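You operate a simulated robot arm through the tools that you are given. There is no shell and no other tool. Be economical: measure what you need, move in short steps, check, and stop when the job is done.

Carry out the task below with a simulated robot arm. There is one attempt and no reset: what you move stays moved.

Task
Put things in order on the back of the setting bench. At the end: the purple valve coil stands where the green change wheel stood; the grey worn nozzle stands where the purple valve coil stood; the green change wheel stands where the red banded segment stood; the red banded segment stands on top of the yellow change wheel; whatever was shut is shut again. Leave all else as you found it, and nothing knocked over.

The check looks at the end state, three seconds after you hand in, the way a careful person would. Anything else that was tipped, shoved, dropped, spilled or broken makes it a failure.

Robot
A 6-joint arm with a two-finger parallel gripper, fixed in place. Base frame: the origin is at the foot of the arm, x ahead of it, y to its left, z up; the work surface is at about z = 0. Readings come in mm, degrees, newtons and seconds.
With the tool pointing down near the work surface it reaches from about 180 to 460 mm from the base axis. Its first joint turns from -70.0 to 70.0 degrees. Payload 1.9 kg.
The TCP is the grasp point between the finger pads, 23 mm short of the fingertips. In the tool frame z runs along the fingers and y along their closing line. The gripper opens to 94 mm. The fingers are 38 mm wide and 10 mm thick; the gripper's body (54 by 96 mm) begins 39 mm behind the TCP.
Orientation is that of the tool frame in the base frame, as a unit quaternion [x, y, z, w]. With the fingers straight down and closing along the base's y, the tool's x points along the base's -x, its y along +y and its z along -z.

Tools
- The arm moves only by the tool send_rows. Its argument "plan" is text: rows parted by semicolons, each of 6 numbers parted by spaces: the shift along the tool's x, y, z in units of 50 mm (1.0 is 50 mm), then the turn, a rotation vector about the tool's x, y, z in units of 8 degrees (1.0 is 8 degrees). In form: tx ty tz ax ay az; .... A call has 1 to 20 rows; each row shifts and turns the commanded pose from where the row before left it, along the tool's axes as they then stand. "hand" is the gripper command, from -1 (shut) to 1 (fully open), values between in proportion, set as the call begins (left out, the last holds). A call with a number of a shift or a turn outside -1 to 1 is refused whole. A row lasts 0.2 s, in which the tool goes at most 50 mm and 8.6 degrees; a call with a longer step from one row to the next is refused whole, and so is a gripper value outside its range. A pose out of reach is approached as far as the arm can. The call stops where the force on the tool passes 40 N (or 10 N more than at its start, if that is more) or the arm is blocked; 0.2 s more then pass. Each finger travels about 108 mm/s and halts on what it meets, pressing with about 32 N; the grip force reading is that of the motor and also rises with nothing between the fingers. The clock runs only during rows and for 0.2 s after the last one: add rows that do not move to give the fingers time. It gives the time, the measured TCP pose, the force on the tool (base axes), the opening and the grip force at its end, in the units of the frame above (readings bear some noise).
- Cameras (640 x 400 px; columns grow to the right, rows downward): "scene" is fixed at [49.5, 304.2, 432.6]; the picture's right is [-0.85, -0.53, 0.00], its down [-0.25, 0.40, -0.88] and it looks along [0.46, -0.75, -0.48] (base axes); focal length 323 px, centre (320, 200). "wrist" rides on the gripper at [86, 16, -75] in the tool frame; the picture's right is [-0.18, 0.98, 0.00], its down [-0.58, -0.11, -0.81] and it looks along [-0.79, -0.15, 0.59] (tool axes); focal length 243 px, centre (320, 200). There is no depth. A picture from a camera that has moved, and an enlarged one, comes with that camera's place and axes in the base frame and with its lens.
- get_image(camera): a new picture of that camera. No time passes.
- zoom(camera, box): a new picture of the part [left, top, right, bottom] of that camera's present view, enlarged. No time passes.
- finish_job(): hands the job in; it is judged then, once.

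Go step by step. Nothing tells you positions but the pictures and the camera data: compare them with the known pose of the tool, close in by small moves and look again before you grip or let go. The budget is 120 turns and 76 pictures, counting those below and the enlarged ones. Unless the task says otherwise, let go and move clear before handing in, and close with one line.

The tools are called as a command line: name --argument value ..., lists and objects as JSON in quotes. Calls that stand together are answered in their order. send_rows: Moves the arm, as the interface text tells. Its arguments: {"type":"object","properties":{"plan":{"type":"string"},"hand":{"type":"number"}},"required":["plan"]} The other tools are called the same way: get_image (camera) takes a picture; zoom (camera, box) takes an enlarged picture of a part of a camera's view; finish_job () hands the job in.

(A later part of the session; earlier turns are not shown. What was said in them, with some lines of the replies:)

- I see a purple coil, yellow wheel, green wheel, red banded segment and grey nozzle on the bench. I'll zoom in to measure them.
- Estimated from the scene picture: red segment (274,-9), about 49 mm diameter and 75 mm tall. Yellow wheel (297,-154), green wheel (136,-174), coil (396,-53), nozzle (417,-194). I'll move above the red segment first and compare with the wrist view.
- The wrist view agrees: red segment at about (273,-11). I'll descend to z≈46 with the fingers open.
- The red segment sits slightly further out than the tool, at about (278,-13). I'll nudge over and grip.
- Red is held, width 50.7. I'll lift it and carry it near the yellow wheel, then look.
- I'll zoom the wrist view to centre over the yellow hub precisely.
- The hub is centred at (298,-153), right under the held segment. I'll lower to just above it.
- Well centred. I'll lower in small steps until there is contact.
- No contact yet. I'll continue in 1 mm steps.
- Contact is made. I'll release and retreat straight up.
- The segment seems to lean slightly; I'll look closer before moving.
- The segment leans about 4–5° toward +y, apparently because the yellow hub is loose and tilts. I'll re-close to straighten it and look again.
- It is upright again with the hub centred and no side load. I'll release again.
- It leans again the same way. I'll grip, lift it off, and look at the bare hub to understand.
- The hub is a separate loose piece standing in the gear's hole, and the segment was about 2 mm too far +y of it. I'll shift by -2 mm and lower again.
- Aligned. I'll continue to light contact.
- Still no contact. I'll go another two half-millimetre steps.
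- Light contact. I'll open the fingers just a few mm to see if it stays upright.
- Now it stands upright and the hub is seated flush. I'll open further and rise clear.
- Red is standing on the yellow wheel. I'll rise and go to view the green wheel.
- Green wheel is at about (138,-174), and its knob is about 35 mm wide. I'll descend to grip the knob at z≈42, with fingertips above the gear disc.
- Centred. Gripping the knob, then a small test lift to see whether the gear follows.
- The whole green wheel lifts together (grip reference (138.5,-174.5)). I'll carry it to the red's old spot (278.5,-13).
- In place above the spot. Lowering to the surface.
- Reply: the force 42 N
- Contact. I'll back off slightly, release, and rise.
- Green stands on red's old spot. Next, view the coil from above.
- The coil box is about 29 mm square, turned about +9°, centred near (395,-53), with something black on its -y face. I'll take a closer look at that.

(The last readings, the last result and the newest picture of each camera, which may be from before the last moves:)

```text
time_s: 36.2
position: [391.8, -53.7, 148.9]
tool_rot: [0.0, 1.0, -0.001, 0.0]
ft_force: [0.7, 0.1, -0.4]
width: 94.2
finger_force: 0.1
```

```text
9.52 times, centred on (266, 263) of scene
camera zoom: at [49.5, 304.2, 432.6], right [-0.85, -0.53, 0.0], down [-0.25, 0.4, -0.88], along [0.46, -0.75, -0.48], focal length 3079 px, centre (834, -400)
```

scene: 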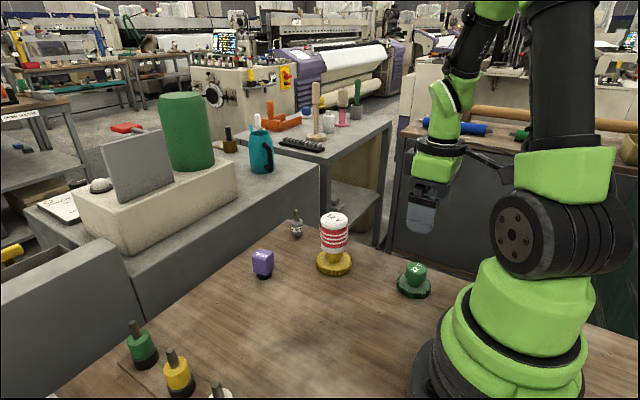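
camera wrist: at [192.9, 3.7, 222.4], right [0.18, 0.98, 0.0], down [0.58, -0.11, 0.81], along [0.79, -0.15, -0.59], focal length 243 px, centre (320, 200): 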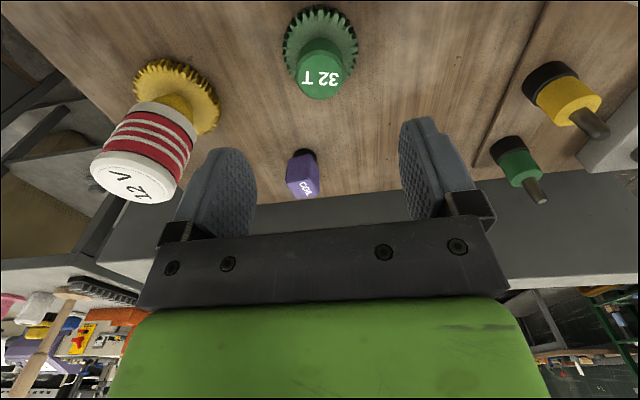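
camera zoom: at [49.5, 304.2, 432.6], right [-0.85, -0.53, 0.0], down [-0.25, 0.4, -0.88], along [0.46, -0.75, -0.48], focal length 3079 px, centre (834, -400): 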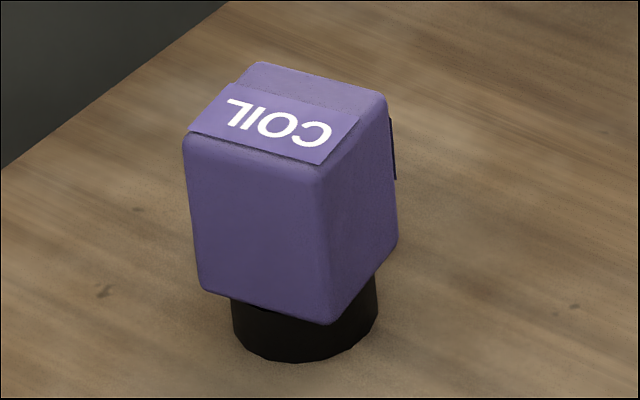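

It is only a thin plate, so gripping across y is fine. I'll turn 8° to match, centre at (394.5,-54), and descend to z≈40.

send_rows --plan "-0.054 -0.006 0 0 0 0;0 0 0 0 0 -1;0 0 0.8 0 0 0;0 0 0.7 0 0 0;0 0 0.5 0 0 0;0 0 0.18 0 0 0;0 0 0 0 0 0"

get_image --camera "wrist"

```text
time_s: 37.8
position: [394.6, -54.0, 39.0]
tool_rot: [-0.07, 0.998, -0.001, 0.0]
ft_force: [0.2, 0.2, -0.9]
width: 93.9
finger_force: 0.1
```

```text
31 pictures are left
camera wrist: at [306.2, -49.8, 112.9], right [0.04, 1.0, 0.0], down [0.59, -0.03, 0.81], along [0.81, -0.04, -0.59], focal length 243 px, centre (320, 200)
```

wrist: 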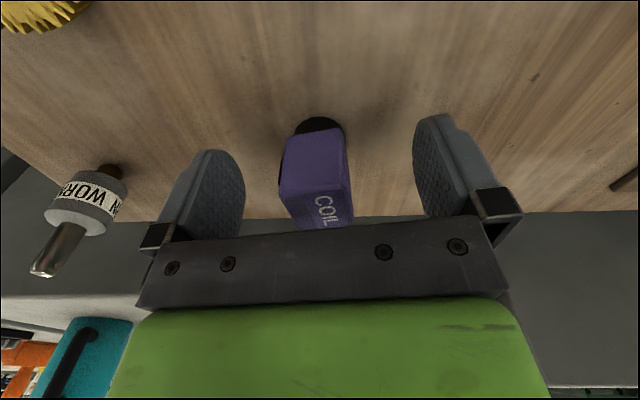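

Aligned. Gripping the coil and test-lifting.

send_rows --plan "0 0 0 0 0 0;0 0 0 0 0 0;0 0 0 0 0 0;0 0 0 0 0 0" --hand -1

get_image --camera "wrist"

send_rows --plan "0 0 -0.3 0 0 0;0 0 -0.7 0 0 0;0 0 0 0 0 0"

get_image --camera "wrist"

```text
time_s: 38.8
position: [393.1, -54.6, 39.8]
tool_rot: [-0.071, 0.998, -0.002, 0.001]
ft_force: [-0.5, 0.4, 0.8]
width: 29.8
finger_force: 32.3
```

```text
30 pictures are left
camera wrist: at [306.1, -49.8, 113.0], right [0.04, 1.0, 0.0], down [0.59, -0.03, 0.81], along [0.81, -0.04, -0.59], focal length 243 px, centre (320, 200)
```

wrist: 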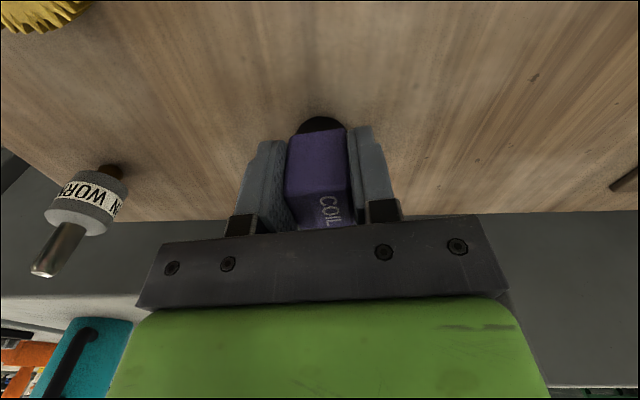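

```text
time_s: 39.6
position: [394.5, -53.6, 90.3]
tool_rot: [-0.071, 0.998, 0.0, 0.0]
ft_force: [-0.3, 0.0, -1.0]
width: 29.7
finger_force: 32.4
```

```text
29 pictures are left
camera wrist: at [306.3, -49.5, 163.7], right [0.04, 1.0, 0.0], down [0.59, -0.03, 0.81], along [0.81, -0.04, -0.59], focal length 243 px, centre (320, 200)
```

wrist: 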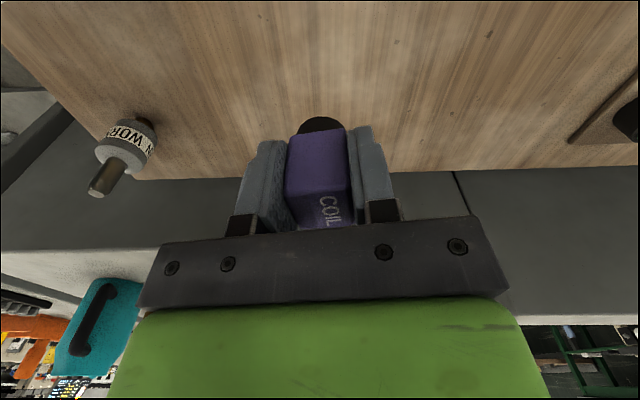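

Coil is held, and its centre is about 2 mm ahead of the TCP. I'll carry it high over to the green wheel's old spot.

send_rows --plan "0 0 -0.8 0 0 0;0 0 -0.8 0 0 0;0 0 -0.6 0 0 0;0.91 -0.276 0 0 0 0;0.91 -0.276 0 0 0 0;0.91 -0.276 0 0 0 0;0.91 -0.276 0 0 0 0;0.91 -0.276 0 0 0 0;0.91 -0.276 0 0 0 0;0 0 0 0 0 0;0 0 0.8 0 0 0;0 0 0.8 0 0 0;0 0 0.8 0 0 0;0 0 0.4 0 0 0;0 0 0 0 0 0"

get_image --camera "wrist"

zoom --camera "scene" --box '[220, 190, 460, 340]'

```text
time_s: 42.8
position: [136.9, -174.8, 60.1]
tool_rot: [-0.07, 0.998, -0.001, 0.001]
ft_force: [-0.2, 0.6, -0.7]
width: 29.8
finger_force: 31.9
```

```text
28 pictures are left
camera wrist: at [47.8, -169.8, 133.2], right [0.05, 1.0, 0.0], down [0.59, -0.03, 0.81], along [0.81, -0.04, -0.59], focal length 243 px, centre (320, 200)
```

wrist: 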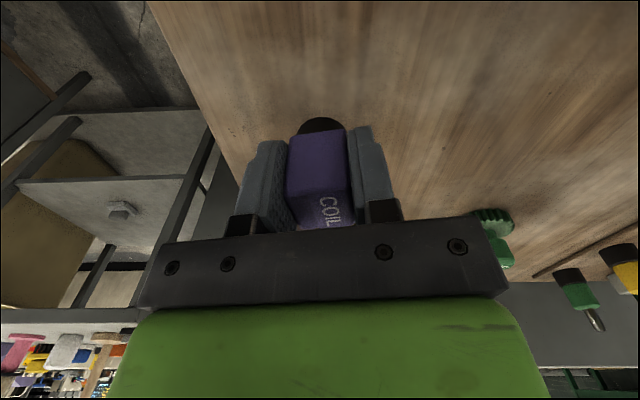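

```text
2.67 times, centred on (340, 265) of scene
camera zoom: at [49.5, 304.2, 432.6], right [-0.85, -0.53, 0.0], down [-0.25, 0.4, -0.88], along [0.46, -0.75, -0.48], focal length 862 px, centre (267, 27)
```

zoom: 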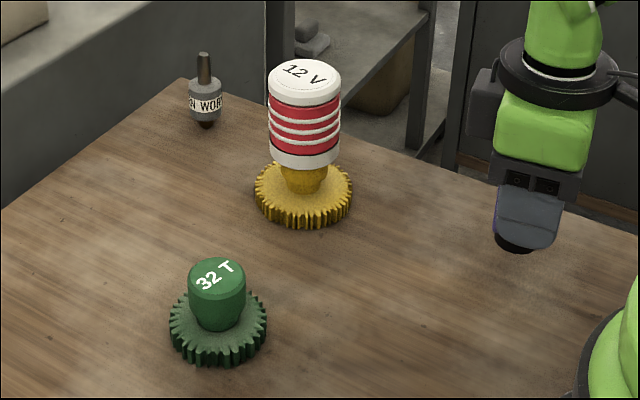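

Lowering the coil to the surface.

send_rows --plan "0 0 0.2 0 0 0;0 0 0.12 0 0 0;0 0 0 0 0 0"

send_rows --plan "0 0 0.02 0 0 0;0 0 0 0 0 0"

send_rows --plan "0 0 0.02 0 0 0;0 0 0 0 0 0"

send_rows --plan "0 0 0.014 0 0 0;0 0 0 0 0 0"

```text
time_s: 43.6
position: [135.5, -174.3, 43.4]
tool_rot: [-0.071, 0.997, -0.001, 0.001]
ft_force: [-0.3, 0.4, -0.7]
width: 29.6
finger_force: 32.3
```

```text
time_s: 44.2
position: [135.6, -173.9, 42.6]
tool_rot: [-0.07, 0.998, 0.0, 0.002]
ft_force: [0.0, -0.1, -1.5]
width: 29.6
finger_force: 31.9
```

```text
time_s: 44.8
position: [136.5, -174.8, 40.3]
tool_rot: [-0.069, 0.998, -0.001, 0.001]
ft_force: [0.0, 0.5, -0.7]
width: 29.5
finger_force: 32.2
```

```text
time_s: 45.4
position: [136.7, -174.4, 39.6]
tool_rot: [-0.07, 0.998, -0.001, 0.001]
ft_force: [-0.6, 0.2, -1.0]
width: 29.5
finger_force: 31.9
```

send_rows --plan "0 0 0.012 0 0 0;0 0 0 0 0 0"

zoom --camera "scene" --box '[380, 240, 460, 290]'

```text
time_s: 46.0
position: [135.3, -175.3, 39.0]
tool_rot: [-0.071, 0.998, 0.0, 0.001]
ft_force: [-0.2, -0.9, 0.0]
width: 29.5
finger_force: 31.9
```

```text
8.00 times, centred on (420, 265) of scene
camera zoom: at [49.5, 304.2, 432.6], right [-0.85, -0.53, 0.0], down [-0.25, 0.4, -0.88], along [0.46, -0.75, -0.48], focal length 2586 px, centre (-480, -320)
```

zoom: 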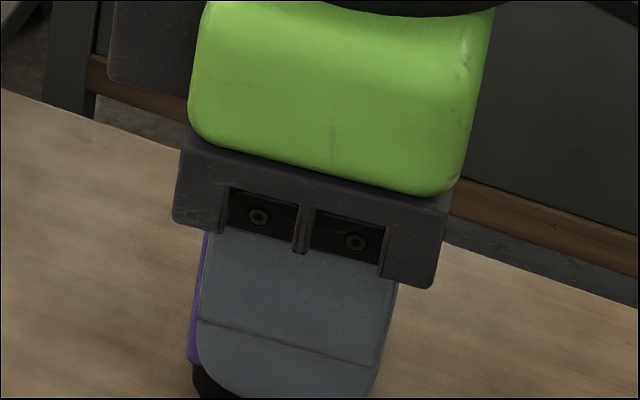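

send_rows --plan "0 0 0.012 0 0 0;0 0 0 0 0 0"

send_rows --plan "0 0 0.012 0 0 0;0 0 0 0 0 0"

```text
time_s: 46.6
position: [134.6, -174.2, 39.0]
tool_rot: [-0.07, 0.998, -0.001, 0.001]
ft_force: [-1.2, 1.7, 7.7]
width: 29.7
finger_force: 32.4
```

```text
time_s: 47.1
position: [135.8, -173.1, 38.9]
tool_rot: [-0.071, 0.997, 0.0, 0.001]
ft_force: [-0.4, 0.7, 7.9]
width: 29.5
finger_force: 31.9
stopped in row 2: the force on the tool passed its limit (the readings are from after the stop); the commanded pose is now the measured one
```

Contact. I'll release, rise, and check.

send_rows --plan "0 0 0 0 0 0;0 0 0 0 0 0;0 0 0 0 0 0;0 0 0 0 0 0;0 0 -0.3 0 0 0;0 0 -0.8 0 0 0;0 0 -0.8 0 0 0;0 0 -0.8 0 0 0;0 0 0 0 0 0" --hand 0.6

get_image --camera "wrist"

zoom --camera "scene" --box '[220, 190, 460, 340]'

```text
time_s: 49.1
position: [135.0, -174.8, 175.1]
tool_rot: [-0.071, 0.997, 0.0, 0.001]
ft_force: [-0.1, 0.2, 0.4]
width: 75.2
finger_force: 0.0
```

```text
25 pictures are left
camera wrist: at [46.8, -169.8, 247.9], right [0.04, 1.0, 0.0], down [0.59, -0.03, 0.81], along [0.81, -0.04, -0.59], focal length 243 px, centre (320, 200)
```

wrist: 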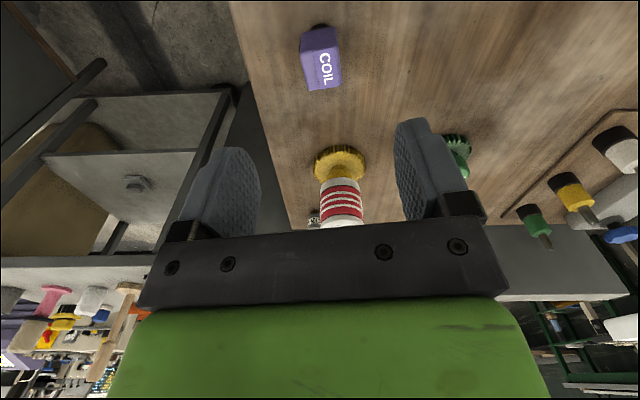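

```text
2.67 times, centred on (340, 265) of scene
camera zoom: at [49.5, 304.3, 432.6], right [-0.85, -0.53, 0.0], down [-0.25, 0.4, -0.88], along [0.46, -0.75, -0.48], focal length 862 px, centre (267, 27)
```

zoom: 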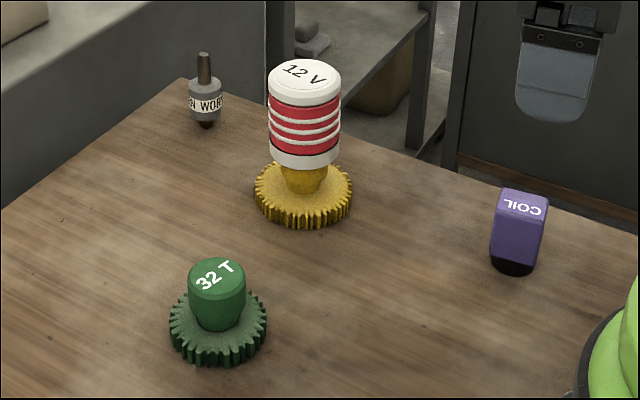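

All three placed match the original spots within a few mm. Now the nozzle at about (419,-194). I'll rise, turn the hand 72° so the camera arm stays away from the red stack, and hover near it.

send_rows --plan "0 0 -0.85 0 0 0;0 0 -0.85 0 0 0;0 0 0 0 0 1;0 0 0 0 0 1;0 0 0 0 0 1;0 0 0 0 0 1;0 0 0 0 0 1;0 0 0 0 0 1;0 0 0 0 0 1;0 0 0 0 0 1;0 0 0 0 0 1;0 0 0 0 0 0" --hand 1

send_rows --plan "-0.379 0.816 0 0 0 0;-0.379 0.816 0 0 0 0;-0.379 0.816 0 0 0 0;-0.379 0.816 0 0 0 0;-0.379 0.816 0 0 0 0;-0.379 0.816 0 0 0 0;0 0 0 0 0 0"

get_image --camera "wrist"

```text
time_s: 51.7
position: [134.9, -173.9, 259.3]
tool_rot: [0.531, 0.848, 0.0, 0.001]
ft_force: [0.3, 0.1, 0.1]
width: 94.1
finger_force: 0.0
```

```text
time_s: 53.3
position: [404.4, -167.9, 258.2]
tool_rot: [0.53, 0.848, 0.0, 0.001]
ft_force: [0.5, 0.6, 0.1]
width: 93.8
finger_force: 0.0
```

```text
23 pictures are left
camera wrist: at [381.0, -83.0, 332.0], right [0.96, 0.27, 0.0], down [0.16, -0.57, 0.81], along [0.22, -0.78, -0.59], focal length 243 px, centre (320, 200)
```

wrist: 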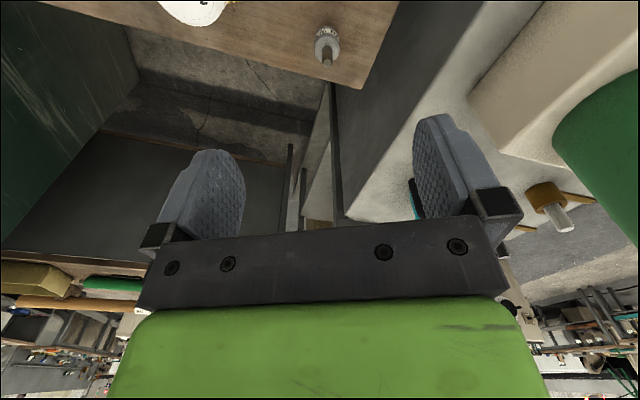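

The nozzle is at about (421,-195). I'll move above it and lower to z≈150.

send_rows --plan "-0.586 0.062 0 0 0 0;0 0 0.8 0 0 0;0 0 0.8 0 0 0;0 0 0.56 0 0 0;0 0 0 0 0 0"

get_image --camera "wrist"

```text
time_s: 54.5
position: [403.0, -181.5, 146.6]
tool_rot: [0.53, 0.848, 0.001, 0.002]
ft_force: [-0.2, -0.8, 0.3]
width: 93.9
finger_force: 0.1
out of reach, approached as far as the arm can: row 1
```

```text
22 pictures are left
camera wrist: at [378.5, -95.4, 219.8], right [0.96, 0.27, 0.0], down [0.16, -0.57, 0.81], along [0.21, -0.78, -0.59], focal length 243 px, centre (320, 200)
```

wrist: 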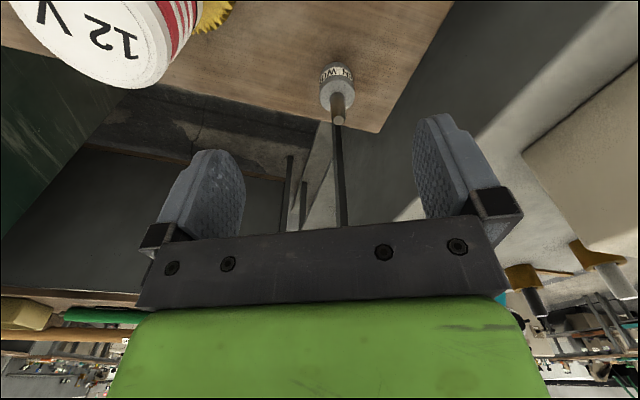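

Reach is limited at height; lower down more is possible. I'll lower to ~110 and shift outward.

send_rows --plan "0 0 0.6 0 0 0;-0.374 0.196 0 0 0 0;0 0 0 0 0 0"

get_image --camera "wrist"

```text
time_s: 55.3
position: [416.8, -192.5, 116.7]
tool_rot: [0.529, 0.848, 0.0, 0.001]
ft_force: [1.2, -0.9, 1.0]
width: 94.1
finger_force: 0.0
```

```text
21 pictures are left
camera wrist: at [394.1, -108.2, 190.3], right [0.96, 0.27, 0.0], down [0.16, -0.57, 0.81], along [0.21, -0.78, -0.59], focal length 243 px, centre (320, 200)
```

wrist: 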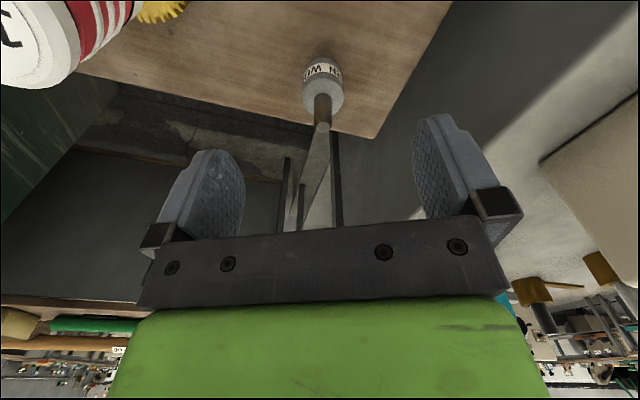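

Aligned in the closing direction; the nozzle sits about 5 mm further along the finger width. I'll descend to z≈40, nudging outward.

send_rows --plan "0 0 0.5 0 0 0;0 0 0.5 0 0 0;-0.06 0 0.3 0 0 0;0 0 0.23 0 0 0;0 0 0 0 0 0"

get_image --camera "wrist"

zoom --camera "scene" --box '[220, 150, 380, 270]'

```text
time_s: 56.5
position: [415.5, -193.2, 40.8]
tool_rot: [0.53, 0.848, 0.0, 0.001]
ft_force: [0.3, 0.0, 0.4]
width: 93.8
finger_force: 0.1
out of reach, approached as far as the arm can: row 3
```

```text
20 pictures are left
camera wrist: at [391.5, -107.4, 114.7], right [0.96, 0.26, 0.0], down [0.15, -0.57, 0.81], along [0.21, -0.78, -0.59], focal length 243 px, centre (320, 200)
```

wrist: 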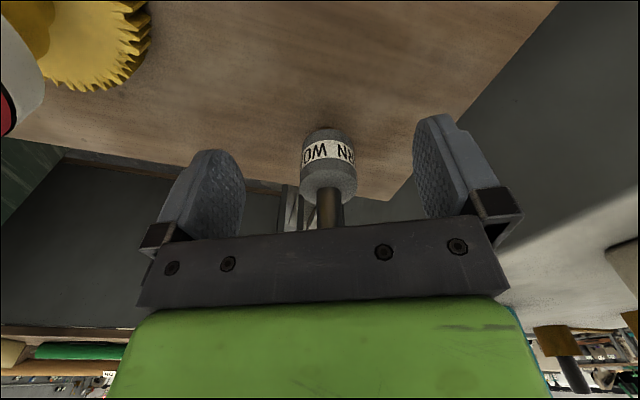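

```text
3.33 times, centred on (300, 210) of scene
camera zoom: at [49.5, 304.2, 432.6], right [-0.85, -0.53, 0.0], down [-0.25, 0.4, -0.88], along [0.46, -0.75, -0.48], focal length 1078 px, centre (387, 167)
```

zoom: 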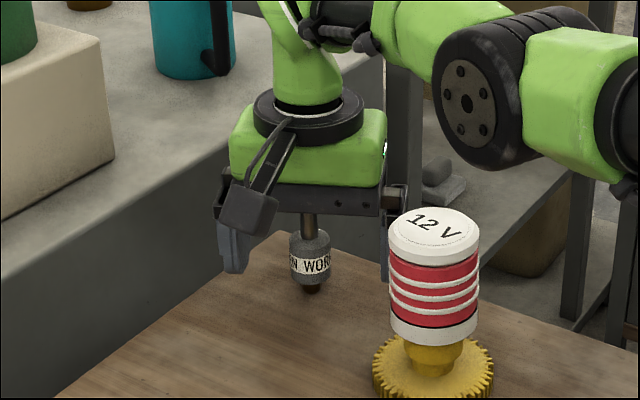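

The nozzle is about 4 mm off centre toward the far finger; nudging that way.

send_rows --plan "0 0.08 0 0 0 0;0 0 0 0 0 0"

zoom --camera "wrist" --box '[160, 100, 480, 250]'

```text
time_s: 57.1
position: [417.1, -188.8, 42.3]
tool_rot: [0.53, 0.848, -0.001, 0.001]
ft_force: [0.1, 0.4, -0.7]
width: 93.8
finger_force: 0.0
out of reach, approached as far as the arm can: row 1
```

```text
2.00 times, centred on (320, 175) of wrist
camera zoom: at [393.1, -104.0, 115.2], right [0.96, 0.27, 0.0], down [0.16, -0.57, 0.81], along [0.22, -0.78, -0.59], focal length 485 px, centre (320, 250)
```

zoom: 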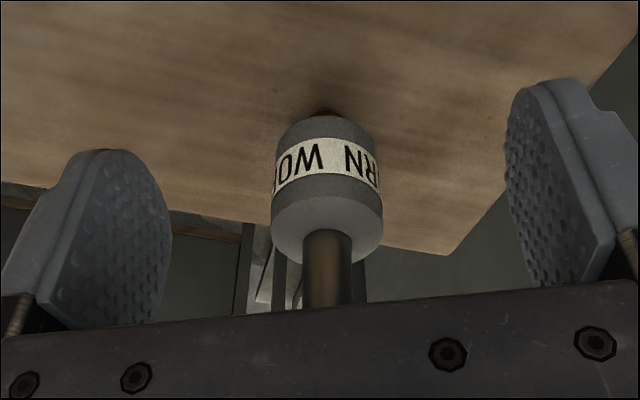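

Another small nudge, then grip.

send_rows --plan "0.03 0.04 0 0 0 0;0 0 0 0 0 0"

send_rows --plan "0 0 0 0 0 0;0 0 0 0 0 0;0 0 0 0 0 0;0 0 0 0 0 0" --hand -1

zoom --camera "wrist" --box '[160, 100, 480, 250]'

zoom --camera "scene" --box '[220, 150, 380, 270]'

```text
time_s: 57.7
position: [417.5, -187.9, 41.7]
tool_rot: [0.531, 0.848, 0.0, 0.001]
ft_force: [0.5, -0.6, 0.1]
width: 94.0
finger_force: 0.0
```

```text
time_s: 58.7
position: [417.8, -186.4, 41.3]
tool_rot: [0.53, 0.848, 0.0, 0.0]
ft_force: [0.2, 0.8, 2.6]
width: 25.9
finger_force: 32.5
```

```text
2.00 times, centred on (320, 175) of wrist
camera zoom: at [394.0, -101.8, 115.4], right [0.96, 0.27, 0.0], down [0.16, -0.57, 0.81], along [0.22, -0.78, -0.59], focal length 485 px, centre (320, 250)
```

zoom: 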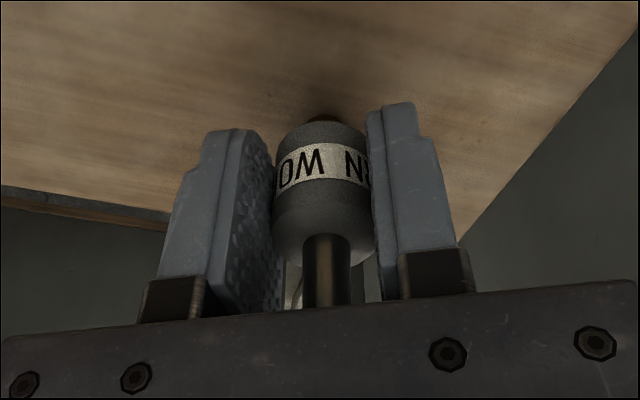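

```text
3.33 times, centred on (300, 210) of scene
camera zoom: at [49.5, 304.2, 432.6], right [-0.85, -0.53, 0.0], down [-0.25, 0.4, -0.88], along [0.46, -0.75, -0.48], focal length 1078 px, centre (387, 167)
```

zoom: 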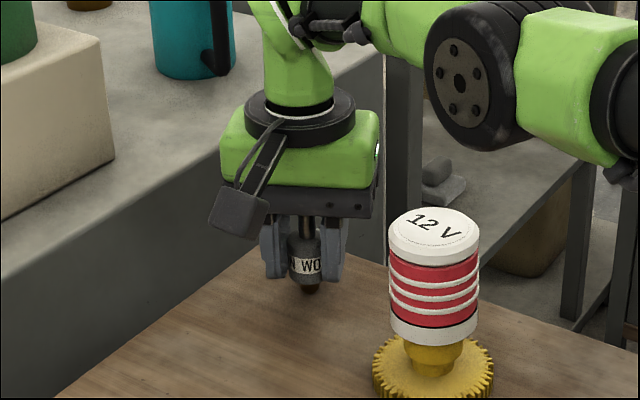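

Nozzle is gripped (about 8 mm off-centre along the finger width). I'll lift and carry it to the coil's old spot.

send_rows --plan "0 0 -0.3 0 0 0;0 0 -0.7 0 0 0;0.691 0.196 0 0 0 0;0.691 0.196 0 0 0 0;0.691 0.196 0 0 0 0;0.691 0.196 0 0 0 0;0 0 0.5 0 0 0;0 0 0 0 0 0"

get_image --camera "wrist"

zoom --camera "scene" --box '[220, 190, 460, 340]'

```text
time_s: 60.5
position: [392.0, -46.0, 66.9]
tool_rot: [0.53, 0.848, 0.0, 0.001]
ft_force: [0.1, -0.9, -1.7]
width: 25.8
finger_force: 32.1
```

```text
15 pictures are left
camera wrist: at [368.6, 40.2, 141.0], right [0.96, 0.27, 0.0], down [0.16, -0.57, 0.81], along [0.22, -0.78, -0.59], focal length 243 px, centre (320, 200)
```

wrist: 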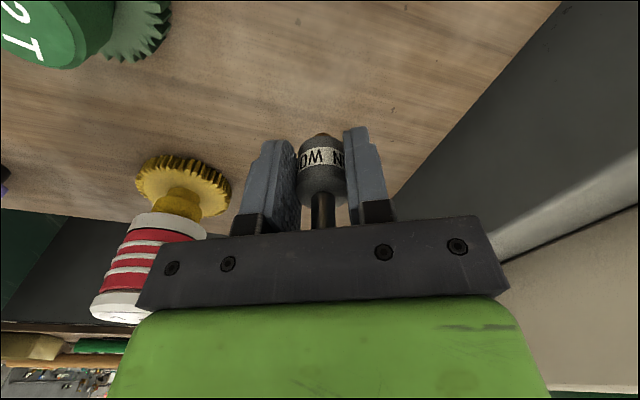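

```text
2.67 times, centred on (340, 265) of scene
camera zoom: at [49.5, 304.3, 432.6], right [-0.85, -0.53, 0.0], down [-0.25, 0.4, -0.88], along [0.46, -0.75, -0.48], focal length 862 px, centre (267, 27)
```

zoom: 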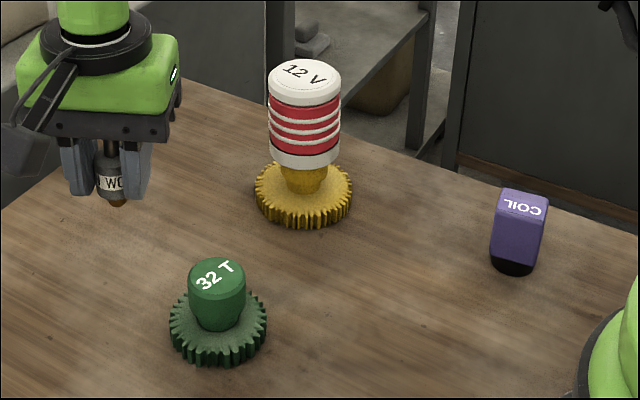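

Close. I'll correct by about (+2,-2) mm and lower.

send_rows --plan "-0.054 0.018 0 0 0 0;0 0 0.3 0 0 0;0 0 0.14 0 0 0;0 0 0 0 0 0"

send_rows --plan "0 0 0.02 0 0 0;0 0 0 0 0 0"

send_rows --plan "0 0 0.016 0 0 0;0 0 0 0 0 0"

zoom --camera "scene" --box '[230, 230, 310, 290]'

```text
time_s: 61.5
position: [394.4, -47.6, 44.5]
tool_rot: [0.53, 0.848, 0.0, 0.001]
ft_force: [0.1, -0.6, -0.7]
width: 25.6
finger_force: 32.4
```

```text
time_s: 62.1
position: [393.7, -48.1, 42.8]
tool_rot: [0.53, 0.848, 0.0, 0.001]
ft_force: [-0.3, 0.4, 0.0]
width: 25.6
finger_force: 32.1
```

```text
time_s: 62.7
position: [394.4, -48.7, 44.0]
tool_rot: [0.53, 0.848, 0.0, 0.001]
ft_force: [-0.5, -0.5, 0.5]
width: 25.6
finger_force: 32.3
```

```text
6.67 times, centred on (270, 260) of scene
camera zoom: at [49.5, 304.2, 432.6], right [-0.85, -0.53, 0.0], down [-0.25, 0.4, -0.88], along [0.46, -0.75, -0.48], focal length 2155 px, centre (653, -200)
```

zoom: 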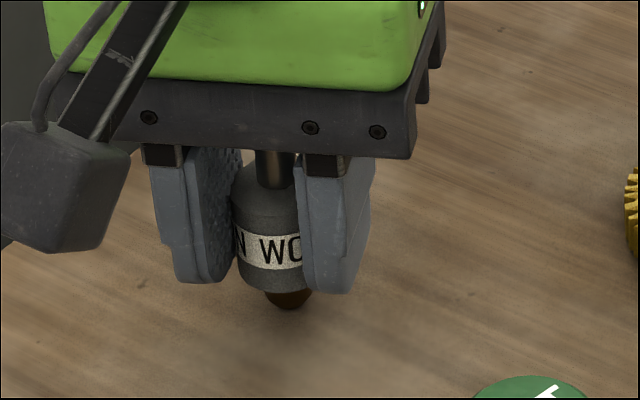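

Still hovering; a 3 mm correction in +y matches the coil's old base better. Then I'll keep lowering.

send_rows --plan "0.054 0.026 0 0 0 0;0 0 0.016 0 0 0;0 0 0 0 0 0"

send_rows --plan "0 0 0.014 0 0 0;0 0 0 0 0 0"

send_rows --plan "0 0 0.014 0 0 0;0 0 0 0 0 0"

```text
time_s: 63.5
position: [393.7, -44.2, 42.2]
tool_rot: [0.529, 0.848, 0.0, 0.001]
ft_force: [0.2, 0.2, -0.3]
width: 25.6
finger_force: 31.6
```

```text
time_s: 64.1
position: [394.8, -45.4, 41.6]
tool_rot: [0.53, 0.848, 0.0, 0.001]
ft_force: [-3.8, -0.5, 5.6]
width: 25.5
finger_force: 32.4
```

```text
time_s: 64.7
position: [395.6, -44.4, 41.3]
tool_rot: [0.53, 0.848, 0.0, 0.002]
ft_force: [-7.9, -2.7, 23.5]
width: 25.5
finger_force: 31.7
```

Contact. I'll back off slightly, then open a little and check it stands.

send_rows --plan "0 0 -0.012 0 0 0;0 0 0 0 0 0"

send_rows --plan "0 0 0 0 0 0;0 0 0 0 0 0;0 0 0 0 0 0" --hand -0.3

zoom --camera "scene" --box '[230, 230, 310, 290]'

zoom --camera "wrist" --box '[160, 100, 480, 250]'

```text
time_s: 65.3
position: [394.5, -45.4, 41.6]
tool_rot: [0.529, 0.848, 0.001, 0.002]
ft_force: [2.3, -0.8, 13.4]
width: 25.6
finger_force: 32.3
```

```text
time_s: 66.1
position: [393.2, -45.3, 41.8]
tool_rot: [0.53, 0.848, 0.0, 0.001]
ft_force: [0.3, 0.4, -0.4]
width: 32.9
finger_force: 0.0
```

```text
6.67 times, centred on (270, 260) of scene
camera zoom: at [49.5, 304.2, 432.6], right [-0.85, -0.53, 0.0], down [-0.25, 0.4, -0.88], along [0.46, -0.75, -0.48], focal length 2155 px, centre (653, -200)
```

zoom: 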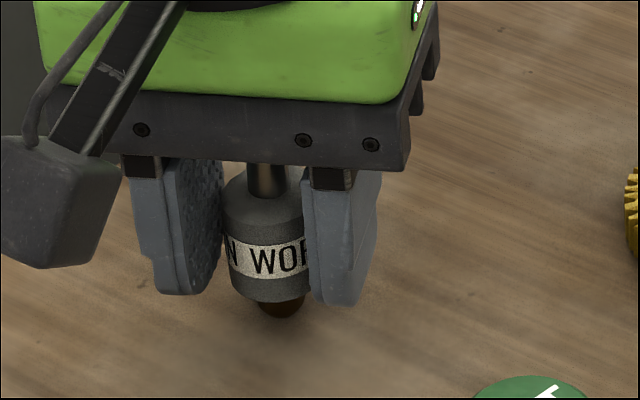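

```text
2.00 times, centred on (320, 175) of wrist
camera zoom: at [370.2, 40.6, 114.9], right [0.96, 0.27, 0.0], down [0.16, -0.57, 0.81], along [0.21, -0.78, -0.59], focal length 485 px, centre (320, 250)
```

zoom: 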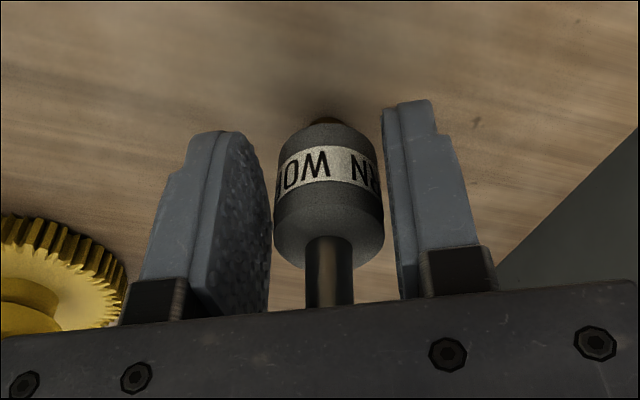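

It stands upright on the coil's old spot. I'll open wider, rise straight up, and check everything.

send_rows --plan "0 0 0 0 0 0;0 0 0 0 0 0;0 0 0 0 0 0;0 0 -0.4 0 0 0;0 0 -0.8 0 0 0;0 0 -0.8 0 0 0;0 0 -0.8 0 0 0;0 0 0 0 0 0;0.8 0 0 0 0 0;0.8 0 0 0 0 0;0 0 0 0 0 0" --hand 0.6

get_image --camera "scene"

zoom --camera "scene" --box '[220, 190, 460, 340]'

```text
time_s: 68.5
position: [357.9, 27.7, 182.4]
tool_rot: [0.531, 0.848, 0.001, 0.001]
ft_force: [-0.3, 0.5, -0.3]
width: 75.0
finger_force: 0.1
```

```text
10 pictures are left
```

scene: 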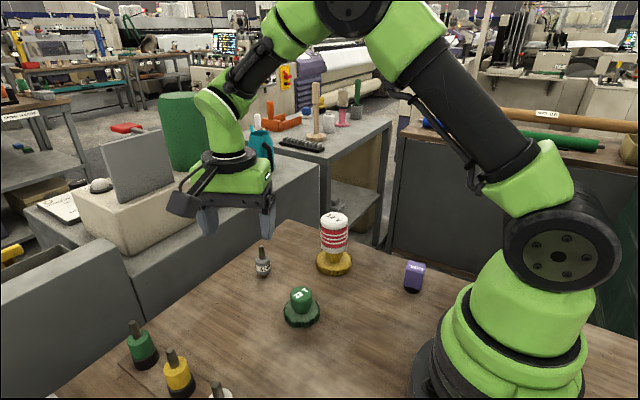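

```text
2.67 times, centred on (340, 265) of scene
camera zoom: at [49.5, 304.3, 432.6], right [-0.85, -0.53, 0.0], down [-0.25, 0.4, -0.88], along [0.46, -0.75, -0.48], focal length 862 px, centre (267, 27)
```

zoom: 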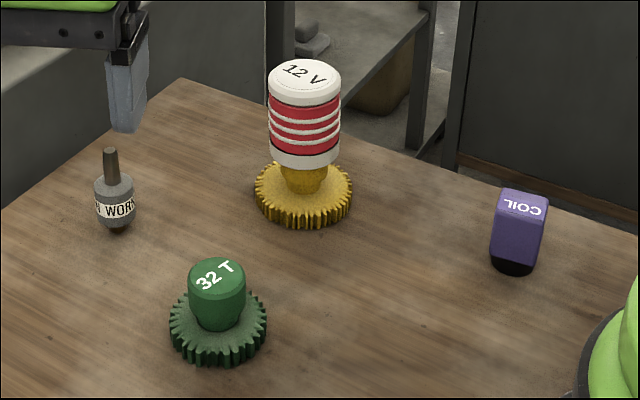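

The final picture shows everything upright and in place, with the arm clear. Nothing on the bench had to be opened, so nothing needs shutting. I'm handing in now.

finish_job

```text
The job is handed in.
```

The coil, nozzle and green wheel stand on their new spots to within about 3 mm by my picture estimates, and the red segment stands upright on the yellow wheel's loose knob after two leaning tries. Nothing was knocked over, nothing needed shutting, and the job is handed in.
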